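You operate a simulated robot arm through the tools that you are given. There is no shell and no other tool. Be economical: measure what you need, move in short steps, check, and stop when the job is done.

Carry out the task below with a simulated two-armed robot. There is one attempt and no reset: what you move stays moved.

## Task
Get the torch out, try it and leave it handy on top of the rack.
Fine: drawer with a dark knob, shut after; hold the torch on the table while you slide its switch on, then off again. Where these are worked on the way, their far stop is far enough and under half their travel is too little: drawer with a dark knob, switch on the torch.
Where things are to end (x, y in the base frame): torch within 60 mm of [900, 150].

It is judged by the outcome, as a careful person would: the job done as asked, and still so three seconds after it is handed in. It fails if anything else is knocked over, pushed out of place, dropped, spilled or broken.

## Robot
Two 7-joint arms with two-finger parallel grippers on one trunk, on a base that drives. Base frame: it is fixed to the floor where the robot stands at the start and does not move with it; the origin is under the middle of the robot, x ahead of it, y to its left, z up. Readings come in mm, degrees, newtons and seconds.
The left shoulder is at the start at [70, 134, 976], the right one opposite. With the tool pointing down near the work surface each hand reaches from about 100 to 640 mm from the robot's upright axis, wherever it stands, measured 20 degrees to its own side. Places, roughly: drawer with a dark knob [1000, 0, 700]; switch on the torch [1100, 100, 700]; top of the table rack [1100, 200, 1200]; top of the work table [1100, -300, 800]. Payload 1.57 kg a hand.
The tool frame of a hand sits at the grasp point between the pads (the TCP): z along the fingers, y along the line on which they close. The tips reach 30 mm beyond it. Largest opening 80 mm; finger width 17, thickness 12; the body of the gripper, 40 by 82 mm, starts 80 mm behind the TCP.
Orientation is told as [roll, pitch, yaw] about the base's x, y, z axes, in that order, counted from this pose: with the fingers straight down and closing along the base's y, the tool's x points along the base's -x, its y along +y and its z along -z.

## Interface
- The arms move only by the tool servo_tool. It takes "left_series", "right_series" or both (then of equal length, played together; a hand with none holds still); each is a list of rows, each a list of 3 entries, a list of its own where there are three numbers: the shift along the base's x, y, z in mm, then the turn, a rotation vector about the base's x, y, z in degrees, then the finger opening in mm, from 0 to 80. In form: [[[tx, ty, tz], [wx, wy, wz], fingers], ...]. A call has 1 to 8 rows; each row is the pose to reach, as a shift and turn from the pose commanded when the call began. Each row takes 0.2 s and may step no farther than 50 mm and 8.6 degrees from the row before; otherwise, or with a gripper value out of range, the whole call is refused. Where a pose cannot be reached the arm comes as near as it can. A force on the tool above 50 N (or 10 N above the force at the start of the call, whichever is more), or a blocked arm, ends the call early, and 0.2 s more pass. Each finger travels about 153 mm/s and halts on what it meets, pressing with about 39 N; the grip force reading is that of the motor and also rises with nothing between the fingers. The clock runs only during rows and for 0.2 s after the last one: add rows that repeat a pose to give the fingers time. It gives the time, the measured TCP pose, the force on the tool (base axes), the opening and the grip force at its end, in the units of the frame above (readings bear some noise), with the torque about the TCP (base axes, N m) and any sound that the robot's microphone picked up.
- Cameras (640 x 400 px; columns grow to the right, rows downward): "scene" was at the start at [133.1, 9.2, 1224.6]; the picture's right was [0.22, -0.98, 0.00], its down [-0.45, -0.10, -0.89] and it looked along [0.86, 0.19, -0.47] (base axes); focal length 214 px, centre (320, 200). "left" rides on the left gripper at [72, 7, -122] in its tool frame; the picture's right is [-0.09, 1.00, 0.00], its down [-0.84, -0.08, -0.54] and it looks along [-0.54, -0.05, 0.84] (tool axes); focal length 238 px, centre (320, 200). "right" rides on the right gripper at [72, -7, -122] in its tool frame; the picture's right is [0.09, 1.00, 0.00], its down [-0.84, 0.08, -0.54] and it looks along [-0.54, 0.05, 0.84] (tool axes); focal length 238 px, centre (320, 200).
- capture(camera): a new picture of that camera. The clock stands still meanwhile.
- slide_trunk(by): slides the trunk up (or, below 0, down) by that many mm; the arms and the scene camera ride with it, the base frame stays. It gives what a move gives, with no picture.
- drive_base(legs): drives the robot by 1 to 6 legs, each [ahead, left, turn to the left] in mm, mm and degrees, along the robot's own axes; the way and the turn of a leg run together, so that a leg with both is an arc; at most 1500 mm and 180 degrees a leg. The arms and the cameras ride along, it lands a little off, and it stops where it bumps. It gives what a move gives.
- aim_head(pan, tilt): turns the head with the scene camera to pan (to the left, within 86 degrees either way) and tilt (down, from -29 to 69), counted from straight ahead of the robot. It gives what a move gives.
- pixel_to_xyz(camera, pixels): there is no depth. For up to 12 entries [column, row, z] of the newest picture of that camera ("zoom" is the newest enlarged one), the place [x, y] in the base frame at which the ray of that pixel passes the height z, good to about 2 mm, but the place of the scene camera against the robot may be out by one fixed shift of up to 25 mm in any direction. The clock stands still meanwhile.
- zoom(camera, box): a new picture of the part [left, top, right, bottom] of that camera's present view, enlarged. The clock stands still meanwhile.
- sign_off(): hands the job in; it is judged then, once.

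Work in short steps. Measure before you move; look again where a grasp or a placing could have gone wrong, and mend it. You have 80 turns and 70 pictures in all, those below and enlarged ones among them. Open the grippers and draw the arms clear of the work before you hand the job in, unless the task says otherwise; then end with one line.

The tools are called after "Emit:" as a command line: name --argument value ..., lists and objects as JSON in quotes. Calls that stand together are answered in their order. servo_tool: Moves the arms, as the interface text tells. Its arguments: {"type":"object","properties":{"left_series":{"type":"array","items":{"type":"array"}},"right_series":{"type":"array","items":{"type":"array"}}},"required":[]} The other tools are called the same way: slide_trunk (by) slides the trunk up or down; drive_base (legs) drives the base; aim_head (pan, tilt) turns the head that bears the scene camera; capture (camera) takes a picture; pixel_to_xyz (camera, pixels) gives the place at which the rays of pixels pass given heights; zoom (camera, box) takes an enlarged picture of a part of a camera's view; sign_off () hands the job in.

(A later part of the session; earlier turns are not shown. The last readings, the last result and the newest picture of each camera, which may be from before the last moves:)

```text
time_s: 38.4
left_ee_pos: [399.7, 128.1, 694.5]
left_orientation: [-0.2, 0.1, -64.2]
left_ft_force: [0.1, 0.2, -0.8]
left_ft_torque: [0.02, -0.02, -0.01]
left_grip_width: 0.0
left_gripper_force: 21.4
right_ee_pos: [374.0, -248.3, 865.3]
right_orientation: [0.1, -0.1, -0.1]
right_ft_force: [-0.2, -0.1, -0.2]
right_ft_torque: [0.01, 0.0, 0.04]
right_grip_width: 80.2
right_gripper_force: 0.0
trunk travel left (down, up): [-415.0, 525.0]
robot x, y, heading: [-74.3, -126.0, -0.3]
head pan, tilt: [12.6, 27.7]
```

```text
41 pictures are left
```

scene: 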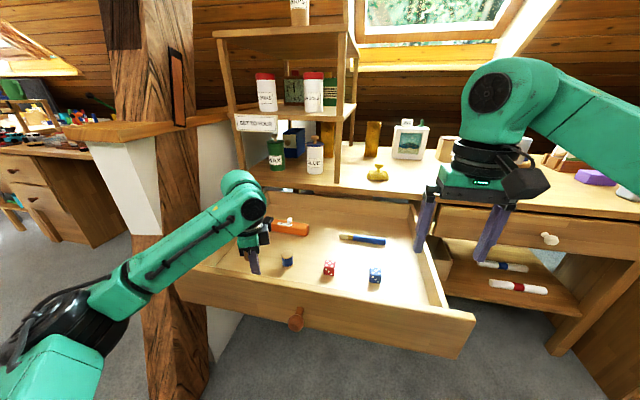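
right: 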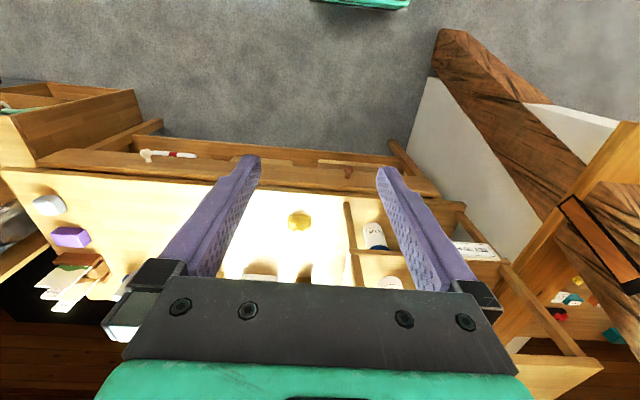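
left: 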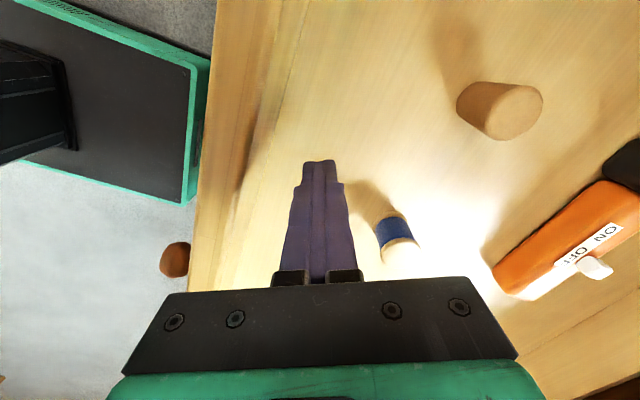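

The drawer slid to about 405 mm out and is still held in the table; the torch is now at x≈640. I raise the trunk, drive forward and finish the yaw to −90°.

Emit:
slide_trunk --by 150

Emit:
drive_base --legs '[[200, 0, 0]]'

Emit:
servo_tool --left_series '[[[0, 0, 0], [0, 0, -8], 80], [[0, 0, 0], [0, 0, -16], 80], [[0, 0, 0], [0, 0, -24], 80], [[0, 0, 0], [0, 0, -26], 80]]'

Emit:
capture --camera "left"

```text
time_s: 40.2
left_ee_pos: [400.0, 128.5, 844.6]
left_orientation: [-0.4, 0.2, -64.2]
left_ft_force: [0.7, 0.1, 0.0]
left_ft_torque: [-0.03, 0.0, -0.03]
left_grip_width: 0.0
left_gripper_force: 21.1
right_ee_pos: [375.1, -249.0, 1015.4]
right_orientation: [0.0, 0.0, -0.1]
right_ft_force: [-0.2, 0.1, 0.0]
right_ft_torque: [-0.01, -0.01, -0.01]
right_grip_width: 79.9
right_gripper_force: 0.0
trunk travel left (down, up): [-565.0, 375.0]
robot x, y, heading: [-73.6, -125.1, -0.2]
head pan, tilt: [12.6, 27.7]
```

```text
time_s: 41.8
left_ee_pos: [600.5, 128.4, 844.1]
left_orientation: [-0.3, 0.2, -64.0]
left_ft_force: [0.1, -0.1, 0.1]
left_ft_torque: [0.03, 0.01, 0.02]
left_grip_width: 0.1
left_gripper_force: 21.2
right_ee_pos: [576.1, -247.6, 1015.2]
right_orientation: [0.1, 0.0, 0.1]
right_ft_force: [-0.3, 0.2, -0.1]
right_ft_torque: [0.02, 0.02, -0.02]
right_grip_width: 80.0
right_gripper_force: 0.0
trunk travel left (down, up): [-565.0, 375.0]
robot x, y, heading: [126.2, -120.6, 0.0]
head pan, tilt: [12.6, 27.7]
```

```text
time_s: 42.8
left_ee_pos: [600.3, 129.1, 845.3]
left_orientation: [-0.2, 0.2, -90.3]
left_ft_force: [0.5, 0.1, 0.5]
left_ft_torque: [-0.04, 0.01, 0.0]
left_grip_width: 80.0
left_gripper_force: 0.2
right_ee_pos: [575.3, -247.0, 1013.6]
right_orientation: [0.1, 0.1, 0.0]
right_ft_force: [0.9, -0.5, -0.7]
right_ft_torque: [-0.02, 0.01, 0.0]
right_grip_width: 79.9
right_gripper_force: 0.0
trunk travel left (down, up): [-565.0, 375.0]
robot x, y, heading: [130.2, -125.9, -0.1]
head pan, tilt: [12.6, 27.7]
```

```text
40 pictures are left
```

left: 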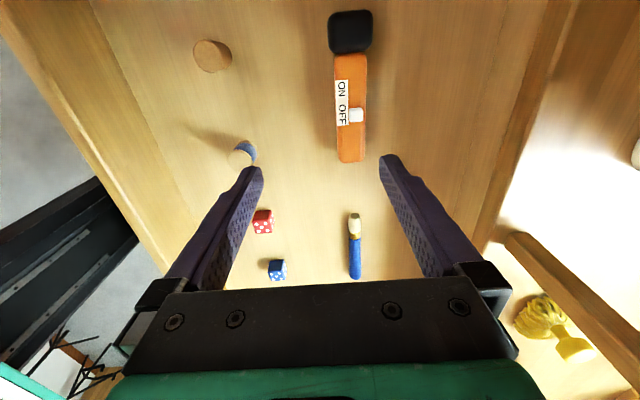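

Good view. I measure the torch's outline at several heights.

Emit:
pixel_to_xyz --camera "left" --pixels '[[335, 130, 655], [365, 130, 655], [350, 160, 650], [350, 12, 650], [350, 52, 650], [357, 115, 670], [357, 115, 690], [342, 100, 660], [350, 32, 660]]'

```text
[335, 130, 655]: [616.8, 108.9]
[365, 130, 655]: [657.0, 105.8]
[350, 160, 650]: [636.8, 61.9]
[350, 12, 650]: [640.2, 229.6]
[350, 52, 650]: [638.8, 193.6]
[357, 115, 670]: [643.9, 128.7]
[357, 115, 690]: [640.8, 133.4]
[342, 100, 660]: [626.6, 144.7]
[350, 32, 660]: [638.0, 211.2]
```

Torch axis x≈638, y from 62 to 229, about 40 wide. I centre the hand at y≈165 (between switch and head) and lower to z≈745, then look again.

Emit:
servo_tool --left_series '[[[20, 18, -30], [0, 0, 0], 80], [[38, 36, -60], [0, 0, 0], 80], [[38, 36, -100], [0, 0, 0], 80], [[38, 36, -100], [0, 0, 0], 80]]'

Emit:
capture --camera "left"

```text
time_s: 43.8
left_ee_pos: [636.5, 165.2, 746.1]
left_orientation: [-0.2, 0.3, -90.1]
left_ft_force: [0.2, -0.3, -0.1]
left_ft_torque: [0.01, 0.01, 0.0]
left_grip_width: 79.9
left_gripper_force: 0.0
right_ee_pos: [575.4, -247.6, 1015.4]
right_orientation: [0.1, 0.1, 0.0]
right_ft_force: [-0.4, -0.2, -0.9]
right_ft_torque: [0.0, -0.01, 0.01]
right_grip_width: 79.8
right_gripper_force: 0.0
trunk travel left (down, up): [-565.0, 375.0]
robot x, y, heading: [129.2, -126.4, -0.2]
head pan, tilt: [12.6, 27.7]
```

```text
39 pictures are left
```

left: 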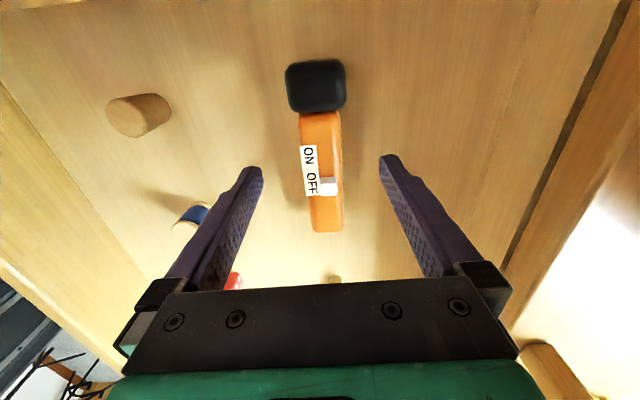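

Emit:
pixel_to_xyz --camera "left" --pixels '[[326, 232, 650], [326, 232, 630], [302, 200, 655], [342, 200, 655], [322, 112, 650], [322, 112, 670], [330, 186, 660], [330, 186, 680], [318, 62, 650]]'

```text
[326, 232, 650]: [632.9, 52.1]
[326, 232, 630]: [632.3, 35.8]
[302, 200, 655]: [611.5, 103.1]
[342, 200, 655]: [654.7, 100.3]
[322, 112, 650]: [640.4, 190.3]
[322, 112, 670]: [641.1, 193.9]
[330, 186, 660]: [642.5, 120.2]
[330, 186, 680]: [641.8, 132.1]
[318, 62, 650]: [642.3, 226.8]
```

Tail top at z≈674, so the floor is near 636. I lower to TCP z≈672 with the fingers straddling, watching force.

Emit:
servo_tool --left_series '[[[1, 0, -25], [0, 0, 0], 80], [[1, 0, -45], [0, 0, 0], 80], [[1, 0, -60], [0, 0, 0], 80], [[1, 0, -68], [0, 0, 0], 80], [[1, 0, -74], [0, 0, 0], 80], [[1, 0, -74], [0, 0, 0], 80]]'

Emit:
capture --camera "left"

```text
time_s: 45.2
left_ee_pos: [638.5, 165.4, 670.6]
left_orientation: [-0.3, 0.1, -90.0]
left_ft_force: [-0.3, 0.3, 0.7]
left_ft_torque: [-0.01, 0.04, -0.01]
left_grip_width: 80.1
left_gripper_force: 0.1
right_ee_pos: [576.1, -248.1, 1016.1]
right_orientation: [0.1, -0.1, 0.0]
right_ft_force: [0.4, -0.2, 0.1]
right_ft_torque: [0.01, -0.03, -0.01]
right_grip_width: 79.7
right_gripper_force: 0.0
trunk travel left (down, up): [-565.0, 375.0]
robot x, y, heading: [125.8, -119.8, -0.1]
head pan, tilt: [12.6, 27.7]
```

```text
38 pictures are left
```

left: 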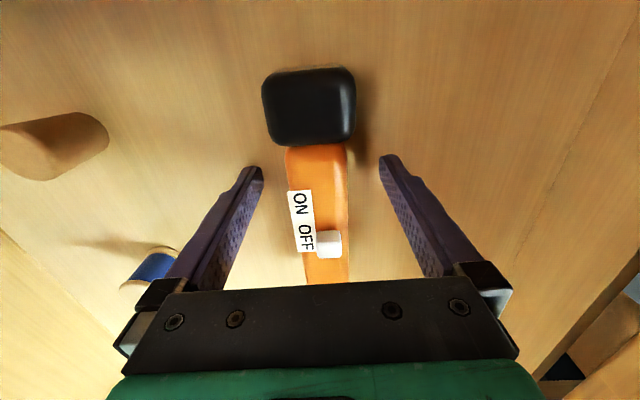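

The torch lies between the fingers just behind the head. I close and lift 20 mm to test.

Emit:
servo_tool --left_series '[[[0, 0, 0], [0, 0, 0], 40], [[0, 0, 0], [0, 0, 0], 20], [[0, 0, 0], [0, 0, 0], 20], [[0, 0, 0], [0, 0, 0], 20], [[0, 0, 10], [0, 0, 0], 20], [[0, 0, 30], [0, 0, 0], 20], [[0, 0, 60], [0, 0, 0], 20], [[0, 0, 60], [0, 0, 0], 20]]'

Emit:
capture --camera "left"

```text
time_s: 47.0
left_ee_pos: [639.5, 165.2, 730.7]
left_orientation: [-0.2, 0.0, -90.0]
left_ft_force: [-0.4, 0.3, -1.6]
left_ft_torque: [-0.01, 0.01, 0.03]
left_grip_width: 35.4
left_gripper_force: 39.0
right_ee_pos: [575.5, -248.0, 1015.2]
right_orientation: [0.0, 0.0, 0.0]
right_ft_force: [-0.6, 0.3, 0.4]
right_ft_torque: [-0.01, 0.01, -0.03]
right_grip_width: 80.0
right_gripper_force: 0.1
trunk travel left (down, up): [-565.0, 375.0]
robot x, y, heading: [125.7, -123.8, 0.1]
head pan, tilt: [12.6, 27.7]
```

```text
37 pictures are left
```

left: 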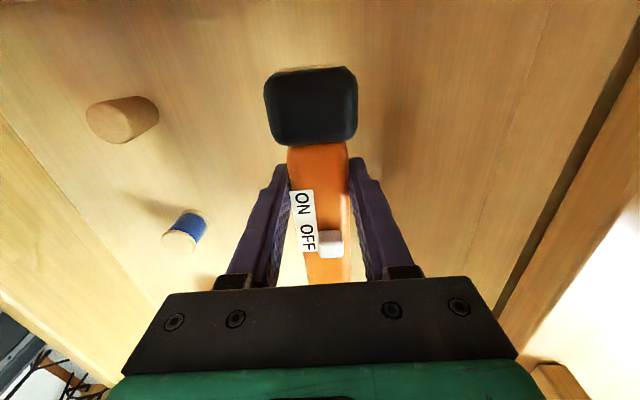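

The torch is held level at 35 mm. To shut the drawer with the right hand, I first lift the torch to z≈850 and draw it in, and bring the right hand inward.

Emit:
servo_tool --left_series '[[[0, 0, 40], [0, 0, 0], 20], [[0, 0, 80], [0, 0, 0], 20], [[-30, 0, 110], [0, 0, 0], 20], [[-70, 0, 130], [0, 0, 0], 20], [[-100, 0, 140], [0, 0, 0], 20]]' --right_series '[[[0, 20, -30], [0, 0, 0], 80], [[0, 40, -60], [0, 0, 0], 80], [[0, 60, -90], [0, 0, 0], 80], [[0, 80, -120], [0, 0, 0], 80], [[0, 100, -140], [0, 0, 0], 80]]'

Emit:
drive_base --legs '[[-290, 0, 0]]'

Emit:
slide_trunk --by -150

Emit:
capture --camera "scene"

```text
time_s: 48.2
left_ee_pos: [537.8, 165.6, 869.5]
left_orientation: [-0.3, 0.1, -90.1]
left_ft_force: [0.4, -0.4, -2.1]
left_ft_torque: [-0.02, 0.0, 0.01]
left_grip_width: 35.3
left_gripper_force: 38.8
right_ee_pos: [574.5, -146.5, 875.8]
right_orientation: [0.1, 0.1, 0.0]
right_ft_force: [-0.6, 0.3, 0.0]
right_ft_torque: [-0.02, -0.03, 0.0]
right_grip_width: 80.2
right_gripper_force: 0.0
trunk travel left (down, up): [-565.0, 375.0]
robot x, y, heading: [126.5, -123.5, 0.3]
head pan, tilt: [12.6, 27.7]
```

```text
time_s: 50.2
left_ee_pos: [245.0, 165.4, 870.3]
left_orientation: [-0.2, 0.1, -90.1]
left_ft_force: [0.7, 0.3, -1.7]
left_ft_torque: [0.01, -0.02, 0.04]
left_grip_width: 35.7
left_gripper_force: 39.1
right_ee_pos: [282.3, -147.7, 875.3]
right_orientation: [0.2, 0.0, 0.1]
right_ft_force: [-1.0, 0.4, 0.4]
right_ft_torque: [0.0, 0.0, -0.01]
right_grip_width: 79.8
right_gripper_force: 0.0
trunk travel left (down, up): [-565.0, 375.0]
robot x, y, heading: [-161.8, -121.2, 0.1]
head pan, tilt: [12.6, 27.7]
```

```text
time_s: 52.0
left_ee_pos: [245.3, 164.5, 719.7]
left_orientation: [-0.3, 0.1, -90.1]
left_ft_force: [0.2, -0.2, -1.0]
left_ft_torque: [0.01, 0.03, 0.0]
left_grip_width: 35.3
left_gripper_force: 38.7
right_ee_pos: [281.6, -147.6, 725.6]
right_orientation: [0.0, -0.1, 0.0]
right_ft_force: [-0.4, -0.2, -0.9]
right_ft_torque: [0.01, 0.03, 0.0]
right_grip_width: 79.8
right_gripper_force: 0.0
trunk travel left (down, up): [-415.0, 525.0]
robot x, y, heading: [-165.4, -122.0, -0.1]
head pan, tilt: [12.6, 27.7]
```

```text
36 pictures are left
```

scene: 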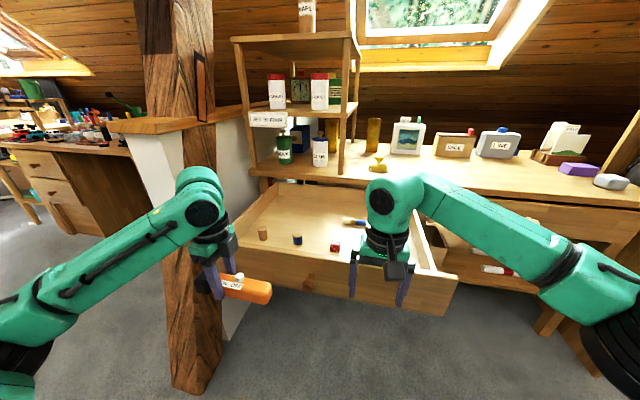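

I raise the left hand with the torch well above the drawer, and lower the right fingers to z≈690 in front of the drawer panel.

Emit:
servo_tool --left_series '[[[0, 0, 45], [0, 0, 0], 20], [[0, 0, 90], [0, 0, 0], 20], [[0, 0, 135], [0, 0, 0], 20], [[0, 0, 180], [0, 0, 0], 20]]' --right_series '[[[0, 10, -10], [0, 0, 0], 60], [[0, 25, -20], [0, 0, 0], 30], [[0, 40, -35], [0, 0, 0], 30], [[0, 50, -35], [0, 0, 0], 30]]'

Emit:
drive_base --legs '[[200, 0, 0]]'

Emit:
capture --camera "scene"

```text
time_s: 53.0
left_ee_pos: [244.8, 164.8, 899.6]
left_orientation: [-0.3, 0.3, -90.1]
left_ft_force: [-0.3, -0.1, -1.9]
left_ft_torque: [0.02, 0.0, -0.03]
left_grip_width: 35.4
left_gripper_force: 39.3
right_ee_pos: [281.9, -98.9, 691.8]
right_orientation: [0.2, -0.1, -0.1]
right_ft_force: [-0.1, 0.6, 0.2]
right_ft_torque: [0.03, -0.02, -0.02]
right_grip_width: 30.1
right_gripper_force: 0.0
trunk travel left (down, up): [-415.0, 525.0]
robot x, y, heading: [-167.0, -124.0, 0.1]
head pan, tilt: [12.6, 27.7]
```

```text
time_s: 54.5
left_ee_pos: [443.4, 165.6, 899.8]
left_orientation: [-0.3, 0.2, -90.2]
left_ft_force: [0.1, 0.0, -2.1]
left_ft_torque: [0.03, 0.02, 0.01]
left_grip_width: 35.1
left_gripper_force: 39.3
right_ee_pos: [479.8, -99.1, 691.2]
right_orientation: [0.2, 0.0, -0.3]
right_ft_force: [-0.3, 0.6, 0.4]
right_ft_torque: [-0.01, 0.01, -0.01]
right_grip_width: 30.1
right_gripper_force: 0.2
trunk travel left (down, up): [-415.0, 525.0]
robot x, y, heading: [28.0, -127.6, 0.1]
head pan, tilt: [12.6, 27.7]
```

```text
35 pictures are left
```

scene: 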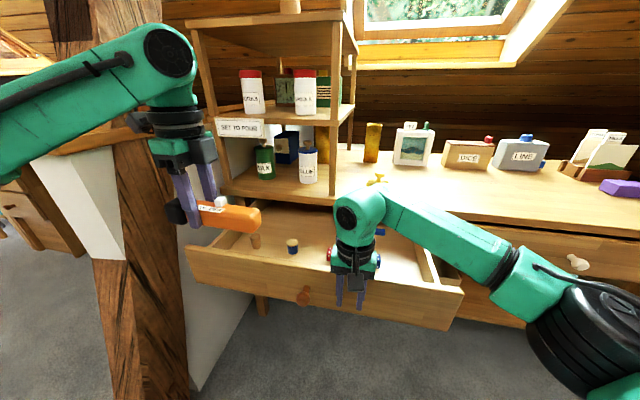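

The drawer is sliding in. I keep driving: 180 mm, then check.

Emit:
drive_base --legs '[[190, 0, 0]]'

Emit:
capture --camera "scene"

```text
time_s: 56.1
left_ee_pos: [636.2, 165.2, 899.3]
left_orientation: [-0.3, 0.1, -90.3]
left_ft_force: [-0.2, 0.5, -1.5]
left_ft_torque: [0.0, 0.02, -0.01]
left_grip_width: 35.2
left_gripper_force: 39.3
right_ee_pos: [673.8, -100.5, 690.5]
right_orientation: [0.2, 0.0, -0.2]
right_ft_force: [0.7, -0.5, 0.0]
right_ft_torque: [0.01, 0.0, 0.02]
right_grip_width: 30.1
right_gripper_force: 0.0
trunk travel left (down, up): [-415.0, 525.0]
robot x, y, heading: [224.8, -125.6, -0.3]
head pan, tilt: [12.6, 27.7]
```

```text
34 pictures are left
```

scene: 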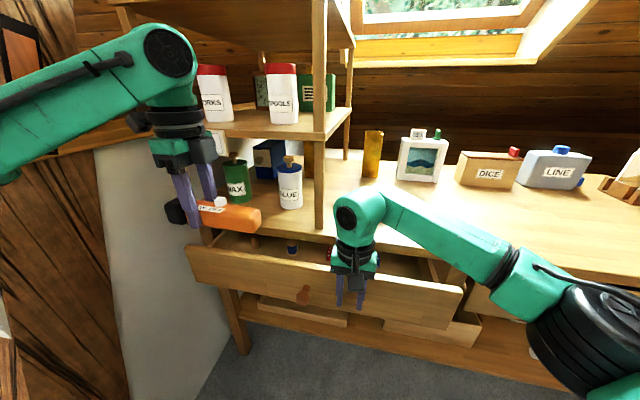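

About 70 mm still open. To keep the gripper body clear of the table edge on the last bit, I tilt the right hand 32° (fingertips forward) and push with the tips.

Emit:
servo_tool --right_series '[[[-10, 0, 0], [0, -8, 0], 30], [[-20, 0, 0], [0, -16, 0], 30], [[-20, 0, 0], [0, -24, 0], 30], [[-20, 0, 0], [0, -32, 0], 30], [[0, 0, 0], [0, -32, 0], 30], [[20, 0, 0], [0, -32, 0], 30]]'

Emit:
capture --camera "right"

```text
time_s: 57.5
left_ee_pos: [635.4, 164.6, 899.1]
left_orientation: [-0.3, 0.2, -90.2]
left_ft_force: [0.9, 0.1, -1.7]
left_ft_torque: [0.0, 0.0, 0.02]
left_grip_width: 35.4
left_gripper_force: 38.9
right_ee_pos: [694.7, -100.2, 690.9]
right_orientation: [0.1, -32.0, -0.2]
right_ft_force: [0.0, -1.3, 0.8]
right_ft_torque: [-0.03, 0.01, 0.0]
right_grip_width: 30.1
right_gripper_force: 0.0
trunk travel left (down, up): [-415.0, 525.0]
robot x, y, heading: [225.1, -124.4, 0.0]
head pan, tilt: [12.6, 27.7]
```

```text
33 pictures are left
```

right: 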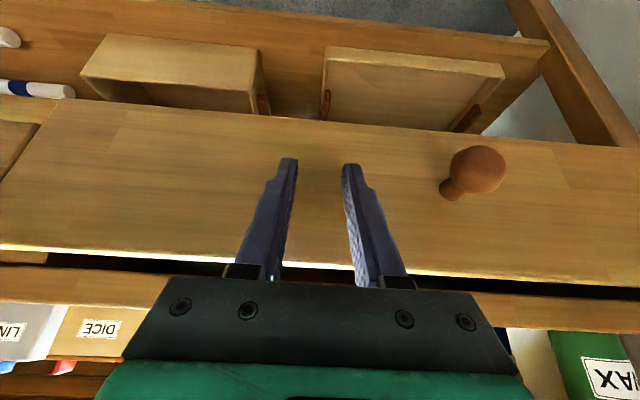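

Tips are on the panel. I push on in small steps until it stops.

Emit:
servo_tool --right_series '[[[10, 0, 0], [0, 0, 0], 30], [[18, 0, 0], [0, 0, 0], 30], [[24, 0, 0], [0, 0, 0], 30], [[29, 0, 0], [0, 0, 0], 30], [[33, 0, 0], [0, 0, 0], 30], [[37, 0, 0], [0, 0, 0], 30]]'

Emit:
capture --camera "right"

```text
time_s: 58.9
left_ee_pos: [637.3, 164.4, 899.3]
left_orientation: [-0.2, 0.1, -90.1]
left_ft_force: [-0.3, 0.7, -2.1]
left_ft_torque: [0.04, 0.02, 0.01]
left_grip_width: 35.2
left_gripper_force: 39.1
right_ee_pos: [730.4, -100.2, 691.9]
right_orientation: [0.1, -32.0, -0.2]
right_ft_force: [-0.6, 0.0, -0.9]
right_ft_torque: [0.05, 0.0, -0.02]
right_grip_width: 30.4
right_gripper_force: 0.0
trunk travel left (down, up): [-415.0, 525.0]
robot x, y, heading: [225.3, -122.8, -0.2]
head pan, tilt: [12.6, 27.7]
```

```text
32 pictures are left
```

right: 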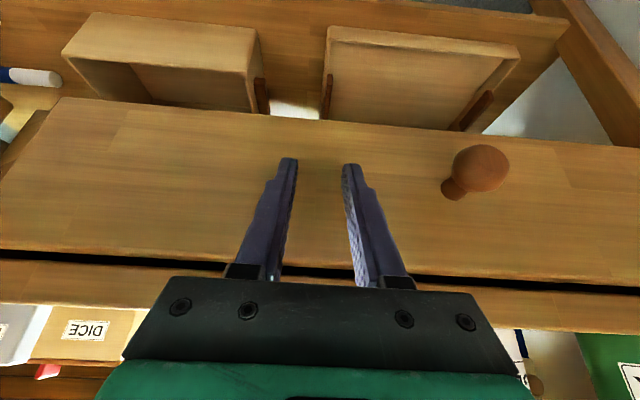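

No resistance yet; I continue in smaller steps.

Emit:
servo_tool --right_series '[[[5, 0, 0], [0, 0, 0], 30], [[10, 0, 0], [0, 0, 0], 30], [[14, 0, 0], [0, 0, 0], 30], [[18, 0, 0], [0, 0, 0], 30], [[21, 0, 0], [0, 0, 0], 30], [[24, 0, 0], [0, 0, 0], 30]]'

Emit:
capture --camera "right"

```text
time_s: 59.9
left_ee_pos: [633.2, 163.6, 900.4]
left_orientation: [-0.1, 0.2, -90.3]
left_ft_force: [0.6, 0.1, -1.8]
left_ft_torque: [0.07, 0.02, 0.0]
left_grip_width: 35.3
left_gripper_force: 38.5
right_ee_pos: [737.2, -98.8, 688.4]
right_orientation: [0.0, -30.7, 0.2]
right_ft_force: [-20.4, -1.3, 6.8]
right_ft_torque: [0.07, 0.3, -0.36]
right_grip_width: 31.1
right_gripper_force: 0.2
trunk travel left (down, up): [-415.0, 525.0]
robot x, y, heading: [222.9, -125.2, -0.2]
head pan, tilt: [12.6, 27.7]
stopped in row 4 (right hand): the force on the tool passed its limit at 54 N (the readings are from after the stop); the commanded pose is now the measured one
```

```text
31 pictures are left
```

right: 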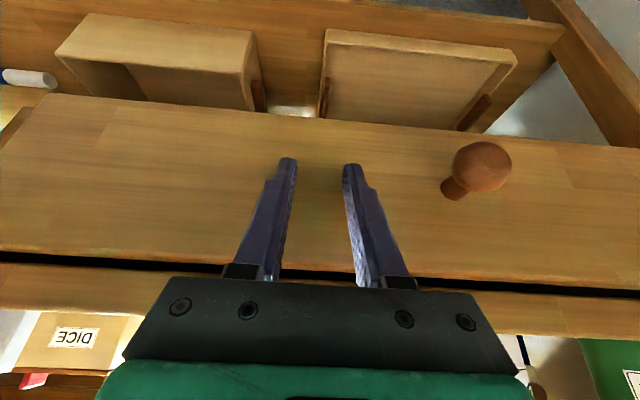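

It hit the stop with 54 N: shut. I back the right hand off, straighten it and check with the scene camera.

Emit:
servo_tool --right_series '[[[-30, 0, 10], [0, 8, 0], 30], [[-60, 0, 20], [0, 16, 0], 30], [[-80, -10, 40], [0, 24, 0], 30], [[-90, -30, 80], [0, 31, 0], 30], [[-90, -60, 120], [0, 31, 0], 30], [[-90, -90, 160], [0, 31, 0], 30]]'

Emit:
aim_head --pan 0 --tilt 35

Emit:
capture --camera "scene"

```text
time_s: 61.3
left_ee_pos: [634.0, 163.9, 900.8]
left_orientation: [-0.2, 0.2, -90.2]
left_ft_force: [-0.4, -0.2, -2.0]
left_ft_torque: [0.03, 0.0, -0.02]
left_grip_width: 35.5
left_gripper_force: 39.1
right_ee_pos: [649.7, -190.9, 846.9]
right_orientation: [0.1, 0.1, 0.1]
right_ft_force: [-0.1, 0.7, 0.3]
right_ft_torque: [0.04, 0.0, 0.01]
right_grip_width: 30.3
right_gripper_force: 0.0
trunk travel left (down, up): [-415.0, 525.0]
robot x, y, heading: [222.3, -123.2, -0.1]
head pan, tilt: [12.6, 27.7]
```

```text
time_s: 62.0
left_ee_pos: [635.2, 165.4, 899.1]
left_orientation: [-0.1, 0.2, -90.2]
left_ft_force: [-0.3, -0.8, -1.9]
left_ft_torque: [0.01, 0.01, -0.02]
left_grip_width: 35.4
left_gripper_force: 39.0
right_ee_pos: [649.4, -189.6, 846.1]
right_orientation: [0.0, 0.0, 0.1]
right_ft_force: [0.1, 0.4, -0.3]
right_ft_torque: [-0.02, -0.01, -0.01]
right_grip_width: 29.9
right_gripper_force: 0.0
trunk travel left (down, up): [-415.0, 525.0]
robot x, y, heading: [220.3, -123.6, -0.2]
head pan, tilt: [0.0, 35.0]
```

```text
30 pictures are left
```

scene: 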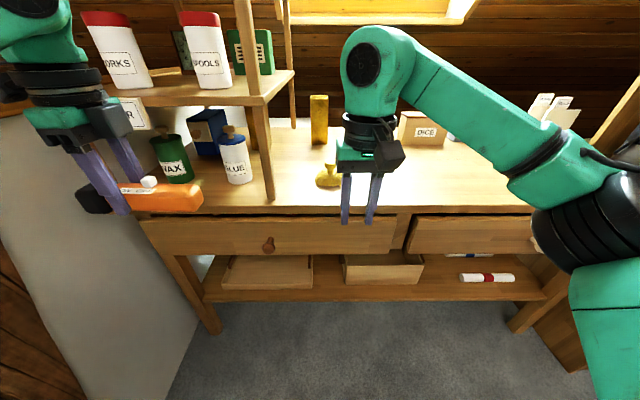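

The drawer is shut and its contents are inside. I raise the trunk, shift right and go closer, to lay the torch on the clear strip of table in front of the gold sack's right side.

Emit:
slide_trunk --by 150

Emit:
drive_base --legs '[[0, -180, 0], [70, 0, 0]]'

Emit:
capture --camera "scene"

Emit:
capture --camera "right"

```text
time_s: 63.8
left_ee_pos: [635.3, 162.9, 1049.2]
left_orientation: [-0.3, 0.1, -90.1]
left_ft_force: [0.8, -0.6, -1.8]
left_ft_torque: [0.0, 0.0, -0.01]
left_grip_width: 35.2
left_gripper_force: 39.4
right_ee_pos: [650.8, -189.0, 995.8]
right_orientation: [0.0, 0.1, 0.1]
right_ft_force: [0.1, -1.0, -0.5]
right_ft_torque: [-0.01, 0.01, -0.01]
right_grip_width: 30.0
right_gripper_force: 0.2
trunk travel left (down, up): [-565.0, 375.0]
robot x, y, heading: [226.3, -124.2, -0.1]
head pan, tilt: [0.0, 35.0]
```

```text
time_s: 65.9
left_ee_pos: [703.8, -14.7, 1050.1]
left_orientation: [-0.2, 0.3, -90.0]
left_ft_force: [0.3, -0.3, -1.7]
left_ft_torque: [0.06, 0.02, -0.01]
left_grip_width: 35.7
left_gripper_force: 38.8
right_ee_pos: [719.4, -368.2, 997.3]
right_orientation: [0.2, 0.0, 0.4]
right_ft_force: [0.7, 0.1, 0.0]
right_ft_torque: [0.0, 0.0, -0.03]
right_grip_width: 30.2
right_gripper_force: 0.0
trunk travel left (down, up): [-565.0, 375.0]
robot x, y, heading: [293.7, -303.2, 0.1]
head pan, tilt: [0.0, 35.0]
```

```text
29 pictures are left
```

scene: 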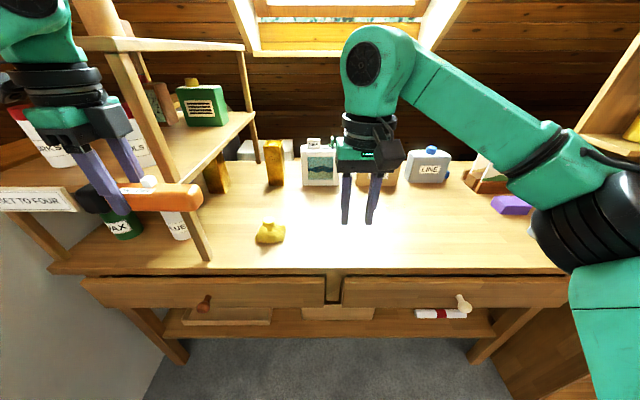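

```text
28 pictures are left
```

right: 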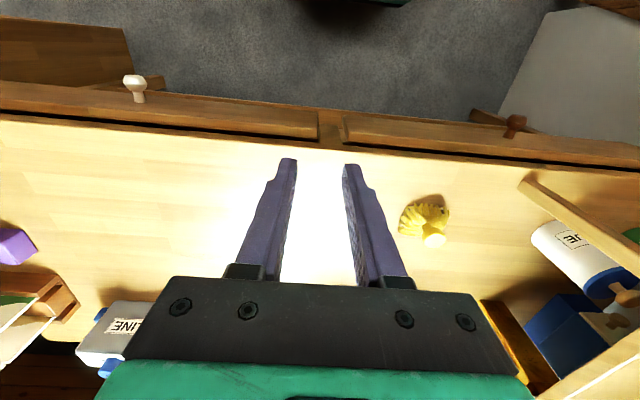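

Emit:
pixel_to_xyz --camera "right" --pixels '[[424, 222, 780], [424, 222, 740], [300, 150, 780], [300, 150, 740], [270, 270, 780], [407, 215, 760], [445, 215, 760]]'

```text
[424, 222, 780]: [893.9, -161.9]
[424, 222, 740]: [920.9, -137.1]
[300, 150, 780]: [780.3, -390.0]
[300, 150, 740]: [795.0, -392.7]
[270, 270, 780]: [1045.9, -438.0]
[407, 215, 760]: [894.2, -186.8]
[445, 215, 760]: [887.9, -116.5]
```

The table comes out near z≈750, its front edge x≈778, and the sack at about (893,-160). I carry the torch to (825,-250) at z≈870 while the right hand makes room.

Emit:
servo_tool --left_series '[[[0, -45, 0], [0, 0, 0], 20], [[0, -90, -20], [0, 0, 0], 20], [[0, -135, -40], [0, 0, 0], 20], [[10, -180, -60], [0, 0, 0], 20], [[40, -215, -80], [0, 0, 0], 20], [[75, -235, -105], [0, 0, 0], 20], [[105, -235, -140], [0, 0, 0], 20], [[121, -235, -180], [0, 0, 0], 20]]' --right_series '[[[0, -25, 0], [0, 0, 0], 0], [[0, -50, 0], [0, 0, 0], 0], [[0, -75, 0], [0, 0, 0], 0], [[0, -100, 0], [0, 0, 0], 0], [[0, -100, 0], [0, 0, 0], 0], [[0, -100, 0], [0, 0, 0], 0], [[0, -100, 0], [0, 0, 0], 0], [[0, -100, 0], [0, 0, 0], 0]]'

Emit:
capture --camera "left"

Emit:
capture --camera "scene"

```text
refused: row 4 steps farther than a row can; nothing moved
```

```text
27 pictures are left
```

left: 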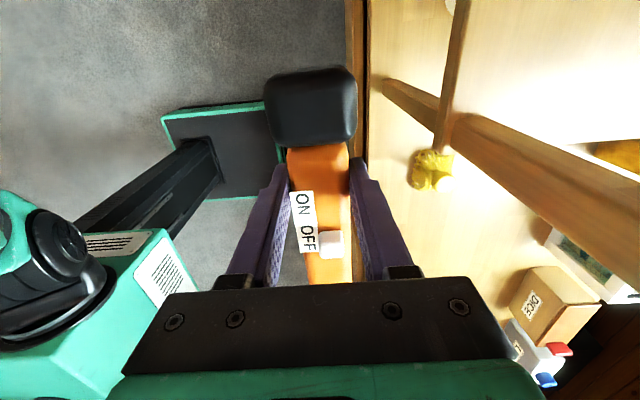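

```text
26 pictures are left
```

scene: 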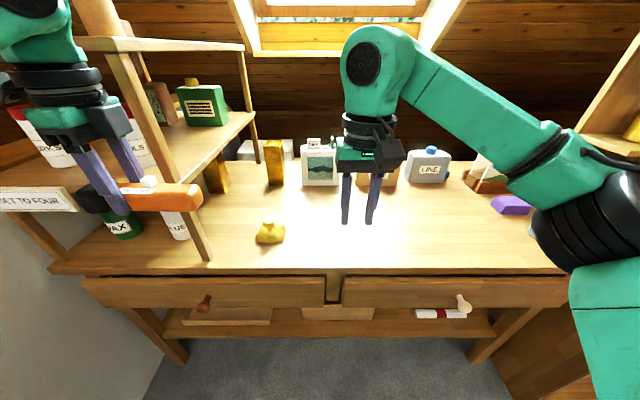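

A row was too long; I split the move into smaller rows, over two calls.

Emit:
servo_tool --left_series '[[[0, -42, 0], [0, 0, 0], 20], [[0, -84, -10], [0, 0, 0], 20], [[0, -126, -20], [0, 0, 0], 20], [[0, -168, -30], [0, 0, 0], 20], [[20, -208, -40], [0, 0, 0], 20], [[50, -235, -60], [0, 0, 0], 20], [[80, -235, -90], [0, 0, 0], 20], [[110, -235, -120], [0, 0, 0], 20]]' --right_series '[[[0, -25, 0], [0, 0, 0], 0], [[0, -50, 0], [0, 0, 0], 0], [[0, -75, 0], [0, 0, 0], 0], [[0, -100, 0], [0, 0, 0], 0], [[0, -100, 0], [0, 0, 0], 0], [[0, -100, 0], [0, 0, 0], 0], [[0, -100, 0], [0, 0, 0], 0], [[0, -100, 0], [0, 0, 0], 0]]'

Emit:
servo_tool --left_series '[[[11, 0, -35], [0, 0, 0], 20], [[11, 0, -70], [0, 0, 0], 20], [[11, 0, -90], [0, 0, 0], 20]]'

Emit:
capture --camera "left"

Emit:
capture --camera "scene"

```text
time_s: 67.7
left_ee_pos: [816.3, -248.2, 928.7]
left_orientation: [-0.3, 0.1, -90.1]
left_ft_force: [0.3, 0.1, -2.4]
left_ft_torque: [0.04, 0.0, -0.01]
left_grip_width: 35.6
left_gripper_force: 38.7
right_ee_pos: [720.7, -466.5, 995.6]
right_orientation: [0.2, 0.3, 0.4]
right_ft_force: [0.1, 0.1, -0.5]
right_ft_torque: [0.01, 0.0, -0.01]
right_grip_width: 0.0
right_gripper_force: 21.2
trunk travel left (down, up): [-565.0, 375.0]
robot x, y, heading: [293.8, -306.4, 0.0]
head pan, tilt: [0.0, 35.0]
```

```text
time_s: 68.5
left_ee_pos: [825.0, -249.1, 838.7]
left_orientation: [-0.1, 0.1, -90.0]
left_ft_force: [-0.6, 0.0, -2.2]
left_ft_torque: [-0.02, -0.01, 0.02]
left_grip_width: 35.3
left_gripper_force: 39.3
right_ee_pos: [720.3, -467.1, 995.1]
right_orientation: [0.0, 0.1, 0.4]
right_ft_force: [0.3, 0.1, 0.1]
right_ft_torque: [-0.02, 0.01, 0.01]
right_grip_width: 0.1
right_gripper_force: 21.5
trunk travel left (down, up): [-565.0, 375.0]
robot x, y, heading: [296.4, -307.4, 0.3]
head pan, tilt: [0.0, 35.0]
```

```text
25 pictures are left
```

left: 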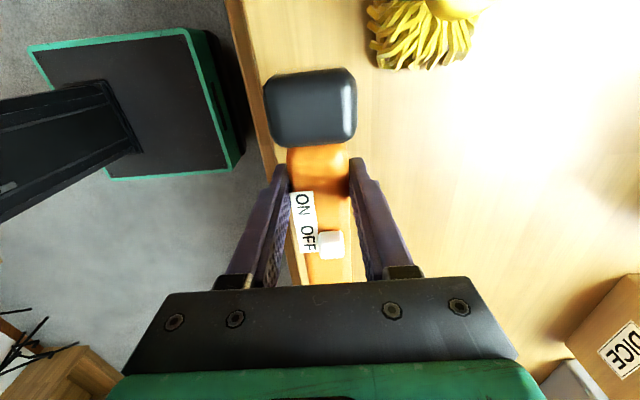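

```text
24 pictures are left
```

scene: 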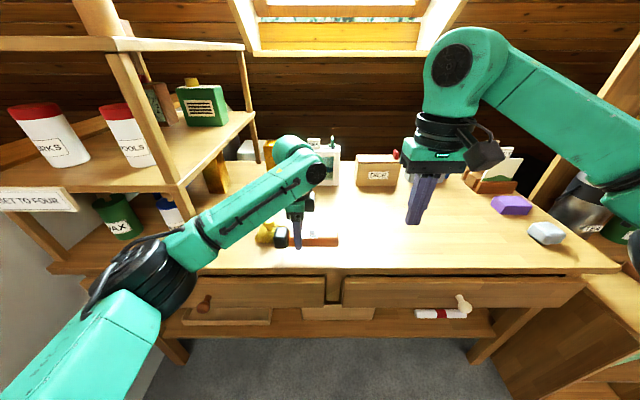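

Emit:
pixel_to_xyz --camera "left" --pixels '[[268, 140, 755], [240, 40, 755], [240, 40, 740], [380, 40, 760], [372, 10, 760], [410, 68, 755], [327, 244, 855]]'

```text
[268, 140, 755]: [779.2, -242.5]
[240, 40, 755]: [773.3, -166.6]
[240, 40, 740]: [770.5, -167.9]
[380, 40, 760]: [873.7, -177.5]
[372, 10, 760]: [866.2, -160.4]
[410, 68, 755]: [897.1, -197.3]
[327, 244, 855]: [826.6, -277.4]
```

Edge is at x≈777, sack starts at x≈868. I lower to z≈793, then approach contact in small steps.

Emit:
servo_tool --left_series '[[[2, 0, -20], [0, 0, 0], 20], [[4, 0, -38], [0, 0, 0], 20], [[4, 0, -46], [0, 0, 0], 20]]'

Emit:
servo_tool --left_series '[[[0, 0, -2], [0, 0, 0], 20], [[0, 0, -4], [0, 0, 0], 20], [[0, 0, -4], [0, 0, 0], 20]]'

Emit:
servo_tool --left_series '[[[0, 0, -2], [0, 0, 0], 20], [[0, 0, -4], [0, 0, 0], 20], [[0, 0, -4], [0, 0, 0], 20]]'

Emit:
zoom --camera "scene" --box '[220, 170, 420, 295]'

```text
time_s: 69.3
left_ee_pos: [826.7, -249.1, 796.1]
left_orientation: [0.0, 0.1, -90.0]
left_ft_force: [0.7, 0.9, 7.1]
left_ft_torque: [-0.58, 0.04, 0.09]
left_grip_width: 35.1
left_gripper_force: 38.8
right_ee_pos: [720.0, -467.3, 995.6]
right_orientation: [0.2, 0.0, 0.4]
right_ft_force: [-0.1, -0.3, 0.6]
right_ft_torque: [0.03, 0.0, 0.03]
right_grip_width: 0.0
right_gripper_force: 21.2
trunk travel left (down, up): [-565.0, 375.0]
robot x, y, heading: [292.6, -303.9, 0.1]
head pan, tilt: [0.0, 35.0]
```

```text
time_s: 70.1
left_ee_pos: [827.3, -249.8, 794.8]
left_orientation: [0.4, 0.1, -89.8]
left_ft_force: [14.6, 1.2, 40.2]
left_ft_torque: [-0.11, 0.19, 0.07]
left_grip_width: 35.4
left_gripper_force: 39.2
right_ee_pos: [719.0, -467.9, 997.3]
right_orientation: [0.1, -0.1, 0.5]
right_ft_force: [-0.6, -0.1, 0.1]
right_ft_torque: [0.02, -0.02, -0.01]
right_grip_width: 0.0
right_gripper_force: 20.9
trunk travel left (down, up): [-565.0, 375.0]
robot x, y, heading: [296.8, -303.0, 0.0]
head pan, tilt: [0.0, 35.0]
```

```text
time_s: 70.7
left_ee_pos: [828.9, -249.3, 793.7]
left_orientation: [0.8, 0.2, -89.9]
left_ft_force: [-4.0, 1.7, 17.7]
left_ft_torque: [0.64, 0.63, 0.14]
left_grip_width: 35.4
left_gripper_force: 39.1
right_ee_pos: [717.7, -466.0, 996.4]
right_orientation: [0.1, -0.1, 0.4]
right_ft_force: [0.1, 0.4, 0.3]
right_ft_torque: [-0.01, 0.05, -0.01]
right_grip_width: 0.0
right_gripper_force: 21.0
trunk travel left (down, up): [-565.0, 375.0]
robot x, y, heading: [292.5, -306.5, 0.1]
head pan, tilt: [0.0, 35.0]
stopped in row 2 (left hand): the force on the tool passed its limit at 54 N (the readings are from after the stop); the commanded pose is now the measured one
```

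```text
3.20 times, centred on (320, 232) of scene
```

zoom: 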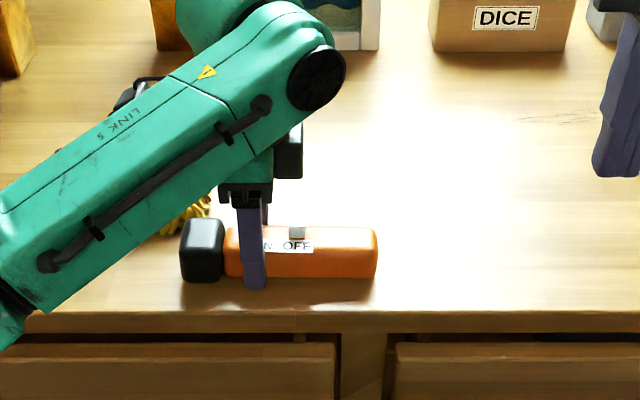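

The torch rests on the table (TCP contact z≈794). To leave room around the switch I ease up, open slightly, and shift the left grip onto the head.

Emit:
servo_tool --left_series '[[[0, 0, 1], [-0.8, 0, 0], 35], [[0, 0, 2], [-0.8, 0, 0], 60], [[0, 0, 2], [-0.8, 0, 0], 60], [[0, 18, 2], [-0.8, 0, 0], 60], [[0, 36, 2], [-0.8, 0, 0], 60], [[0, 36, 2], [-0.8, 0, 0], 60]]'

Emit:
capture --camera "left"

```text
time_s: 72.1
left_ee_pos: [831.6, -214.4, 793.0]
left_orientation: [0.5, -0.7, -89.9]
left_ft_force: [0.6, -0.5, -0.1]
left_ft_torque: [0.01, -0.01, -0.01]
left_grip_width: 59.7
left_gripper_force: 0.1
right_ee_pos: [720.3, -467.2, 995.7]
right_orientation: [0.1, 0.1, 0.4]
right_ft_force: [0.6, 0.0, 0.9]
right_ft_torque: [0.0, -0.04, -0.01]
right_grip_width: 0.1
right_gripper_force: 21.3
trunk travel left (down, up): [-565.0, 375.0]
robot x, y, heading: [297.7, -302.4, 0.0]
head pan, tilt: [0.0, 35.0]
```

```text
22 pictures are left
```

left: 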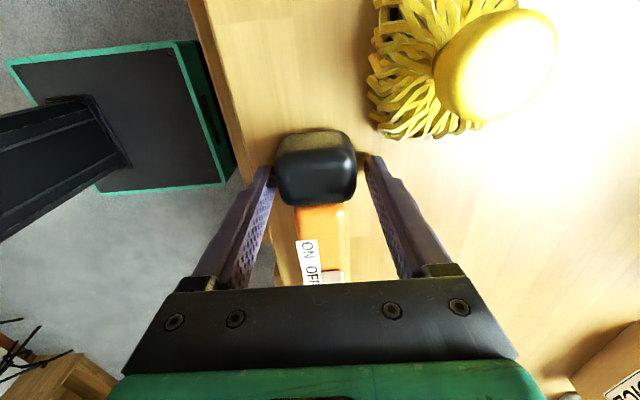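

The fingers flank the head. I close on it, and bring the right hand to yaw +90 with a look from above the switch.

Emit:
servo_tool --left_series '[[[0, 0, 0], [0, 0, 0], 45], [[0, 0, 0], [0, 0, 0], 25], [[0, 0, 0], [0, 0, 0], 25], [[0, 0, 0], [0, 0, 0], 25], [[0, 0, 0], [0, 0, 0], 25], [[0, 0, 0], [0, 0, 0], 25]]' --right_series '[[[15, 5, -10], [0, 0, 8], 0], [[30, 10, -20], [0, 0, 16], 10], [[45, 15, -30], [0, 0, 24], 20], [[60, 20, -40], [0, 0, 32], 40], [[75, 25, -50], [0, 0, 40], 40], [[90, 30, -60], [0, 0, 48], 40]]'

Emit:
servo_tool --right_series '[[[5, 10, -10], [0, 0, 8], 40], [[10, 20, -20], [0, 0, 16], 40], [[15, 30, -30], [0, 0, 24], 40], [[20, 40, -40], [0, 0, 32], 40], [[20, 50, -50], [0, 0, 41], 40]]'

Emit:
capture --camera "right"

```text
time_s: 73.5
left_ee_pos: [830.5, -214.2, 794.0]
left_orientation: [0.6, -0.8, -89.9]
left_ft_force: [0.3, -0.2, 3.8]
left_ft_torque: [-0.21, 0.14, -0.06]
left_grip_width: 45.6
left_gripper_force: 38.8
right_ee_pos: [715.2, -402.6, 929.4]
right_orientation: [0.0, 0.0, 44.8]
right_ft_force: [0.7, -1.1, -0.1]
right_ft_torque: [0.03, -0.01, -0.01]
right_grip_width: 39.9
right_gripper_force: 0.1
right hand out of reach, approached as far as the arm can: row 4, 5, 6
trunk travel left (down, up): [-565.0, 375.0]
robot x, y, heading: [292.5, -306.1, 0.2]
head pan, tilt: [0.0, 35.0]
```

```text
refused: row 5 steps farther than a row can; nothing moved
```

```text
21 pictures are left
```

right: 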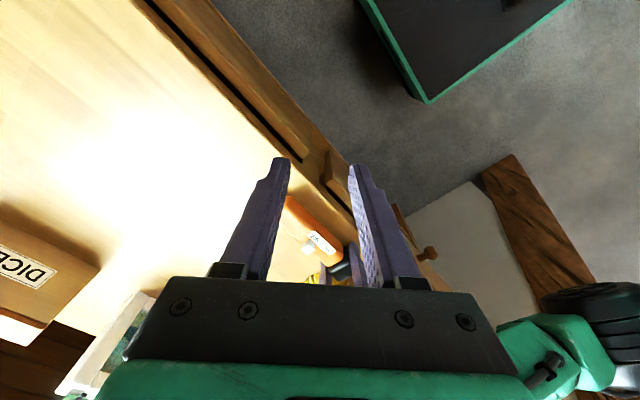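

Left holds the head (45.6 mm). The right hand can't yaw comfortably there, so I'll keep yaw 0 and tilt it −40° in pitch, poking with closed fingertips from the robot's side. I unwind the yaw first.

Emit:
servo_tool --right_series '[[[0, -10, 0], [0, 0, -8], 20], [[0, -20, 0], [0, 0, -16], 0], [[0, -20, 0], [0, 0, -24], 0], [[0, -20, 0], [0, 0, -32], 0], [[0, -10, 0], [0, 0, -40], 0], [[0, 0, 0], [0, 0, -44.8], 0]]'

Emit:
servo_tool --right_series '[[[0, 5, 0], [0, -8, 0], 0], [[0, 10, 0], [0, -16, 0], 0], [[0, 15, 0], [0, -24, 0], 0], [[0, 20, 0], [0, -32, 0], 0], [[0, 25, 0], [0, -40, 0], 0]]'

Emit:
capture --camera "right"

```text
time_s: 74.9
left_ee_pos: [831.3, -213.3, 793.5]
left_orientation: [0.6, -0.7, -89.9]
left_ft_force: [0.1, -1.0, 5.0]
left_ft_torque: [-0.23, 0.12, -0.01]
left_grip_width: 45.7
left_gripper_force: 39.1
right_ee_pos: [715.7, -399.8, 928.0]
right_orientation: [0.0, 0.1, -0.3]
right_ft_force: [0.7, 0.3, 0.6]
right_ft_torque: [-0.02, -0.01, -0.04]
right_grip_width: 0.0
right_gripper_force: 21.4
trunk travel left (down, up): [-565.0, 375.0]
robot x, y, heading: [294.1, -303.6, 0.1]
head pan, tilt: [0.0, 35.0]
```

```text
time_s: 76.1
left_ee_pos: [831.3, -214.1, 794.1]
left_orientation: [0.6, -0.8, -90.0]
left_ft_force: [-0.1, -0.3, 6.0]
left_ft_torque: [-0.12, 0.17, 0.03]
left_grip_width: 45.6
left_gripper_force: 39.0
right_ee_pos: [715.3, -375.4, 928.0]
right_orientation: [0.2, -40.1, -0.1]
right_ft_force: [-1.0, -0.4, 0.1]
right_ft_torque: [0.02, 0.01, -0.02]
right_grip_width: 0.0
right_gripper_force: 21.4
trunk travel left (down, up): [-565.0, 375.0]
robot x, y, heading: [290.2, -306.1, 0.3]
head pan, tilt: [0.0, 35.0]
```

```text
20 pictures are left
```

right: 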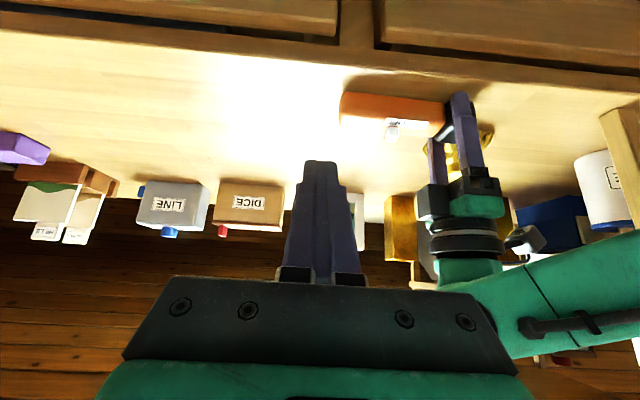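

The torch is at (395,108) with the switch at (393,130) in this inverted view. I zoom to measure the switch.

Emit:
zoom --camera "right" --box '[320, 70, 480, 170]'

Emit:
pixel_to_xyz --camera "right" --pixels '[[393, 130, 800], [393, 130, 810], [341, 105, 795], [341, 105, 785]]'

```text
4.00 times, centred on (400, 120) of right
```

zoom: 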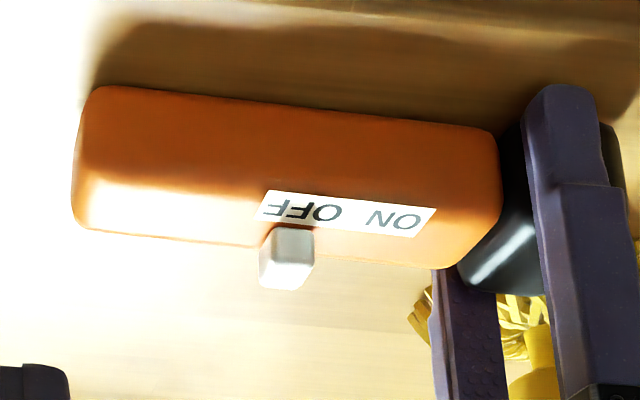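

```text
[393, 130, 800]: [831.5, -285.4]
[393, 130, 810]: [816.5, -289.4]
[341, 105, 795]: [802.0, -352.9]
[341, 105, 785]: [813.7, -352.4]
```

The switch knob is a ~15 mm cube at about (831,-285,803). I tilt to −50° and move to a pre-pose above it with fingers 36 mm open to straddle it along y.

Emit:
servo_tool --right_series '[[[15, 20, -10], [0, -5, 0], 20], [[30, 40, -20], [0, -10, 0], 36], [[45, 60, -35], [0, -10, 0], 36], [[60, 78, -50], [0, -10, 0], 36], [[72, 89, -63], [0, -10, 0], 36], [[72, 89, -63], [0, -10, 0], 36]]'

Emit:
capture --camera "right"

```text
time_s: 77.5
left_ee_pos: [831.4, -213.4, 793.1]
left_orientation: [0.6, -0.7, -89.9]
left_ft_force: [0.0, -0.6, 5.4]
left_ft_torque: [0.01, 0.16, 0.03]
left_grip_width: 45.5
left_gripper_force: 38.8
right_ee_pos: [788.3, -284.7, 863.6]
right_orientation: [0.2, -50.1, -0.2]
right_ft_force: [-0.1, 1.0, 0.5]
right_ft_torque: [-0.02, 0.01, -0.01]
right_grip_width: 36.1
right_gripper_force: 0.1
trunk travel left (down, up): [-565.0, 375.0]
robot x, y, heading: [292.6, -302.7, -0.1]
head pan, tilt: [0.0, 35.0]
```

```text
18 pictures are left
```

right: 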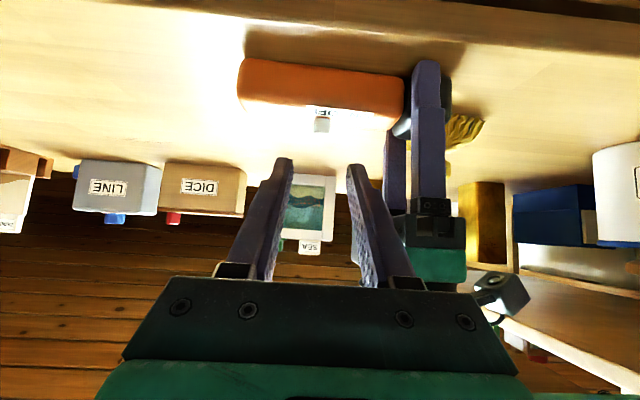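

The knob (322,122) is centred between the fingers. I take a second ray for its height.

Emit:
pixel_to_xyz --camera "right" --pixels '[[322, 124, 800], [322, 124, 805], [322, 124, 810], [322, 115, 797], [322, 133, 810]]'

```text
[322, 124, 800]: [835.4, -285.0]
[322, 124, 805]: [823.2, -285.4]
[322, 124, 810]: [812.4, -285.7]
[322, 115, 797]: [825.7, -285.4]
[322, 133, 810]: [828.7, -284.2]
```

Knob centre ≈ (827,-285,804). I move down to straddle it, with TCP at about (809,-285,827).

Emit:
servo_tool --right_series '[[[15, 0, -12], [0, 0, 0], 36], [[21, 0, -24], [0, 0, 0], 36], [[21, 0, -32], [0, 0, 0], 36], [[21, 0, -36], [0, 0, 0], 36], [[21, 0, -36], [0, 0, 0], 36]]'

Emit:
zoom --camera "right" --box '[200, 60, 440, 210]'

```text
time_s: 78.7
left_ee_pos: [830.3, -214.3, 793.9]
left_orientation: [0.5, -0.8, -89.9]
left_ft_force: [-0.5, -0.7, 4.6]
left_ft_torque: [0.05, 0.14, 0.0]
left_grip_width: 45.6
left_gripper_force: 38.9
right_ee_pos: [808.2, -286.9, 830.9]
right_orientation: [0.1, -50.1, -0.3]
right_ft_force: [-0.2, 0.0, -0.4]
right_ft_torque: [0.01, -0.01, -0.08]
right_grip_width: 36.0
right_gripper_force: 0.1
trunk travel left (down, up): [-565.0, 375.0]
robot x, y, heading: [295.1, -303.4, -0.1]
head pan, tilt: [0.0, 35.0]
```

```text
2.67 times, centred on (320, 135) of right
```

zoom: 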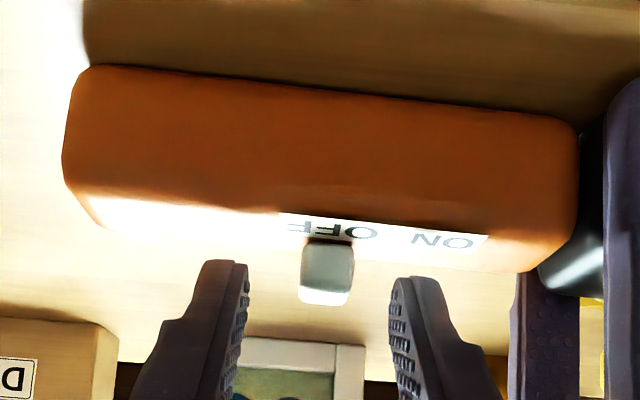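

The tips flank the knob, slightly high. I lower 4 mm, shift y by +2, and close on it.

Emit:
servo_tool --right_series '[[[1, 2, -4], [0, 0, 0], 36], [[1, 2, -4], [0, 0, 0], 20], [[1, 2, -4], [0, 0, 0], 8], [[1, 2, -4], [0, 0, 0], 8], [[1, 2, -4], [0, 0, 0], 8]]'

Emit:
zoom --camera "right" --box '[200, 60, 440, 210]'

```text
time_s: 79.9
left_ee_pos: [831.1, -213.4, 793.4]
left_orientation: [0.6, -0.7, -89.9]
left_ft_force: [-0.4, 0.0, 4.4]
left_ft_torque: [-0.06, 0.19, 0.07]
left_grip_width: 45.3
left_gripper_force: 39.0
right_ee_pos: [809.4, -284.3, 826.3]
right_orientation: [0.1, -50.0, -0.2]
right_ft_force: [-0.4, -1.2, 1.1]
right_ft_torque: [0.16, -0.04, -0.07]
right_grip_width: 12.4
right_gripper_force: 29.5
trunk travel left (down, up): [-565.0, 375.0]
robot x, y, heading: [294.3, -304.5, 0.2]
head pan, tilt: [0.0, 35.0]
```

```text
2.67 times, centred on (320, 135) of right
```

zoom: 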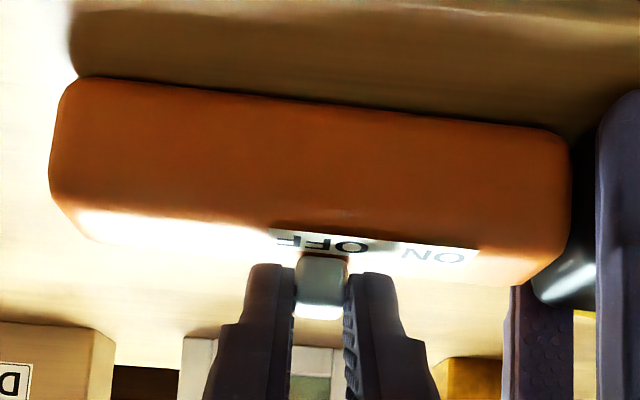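

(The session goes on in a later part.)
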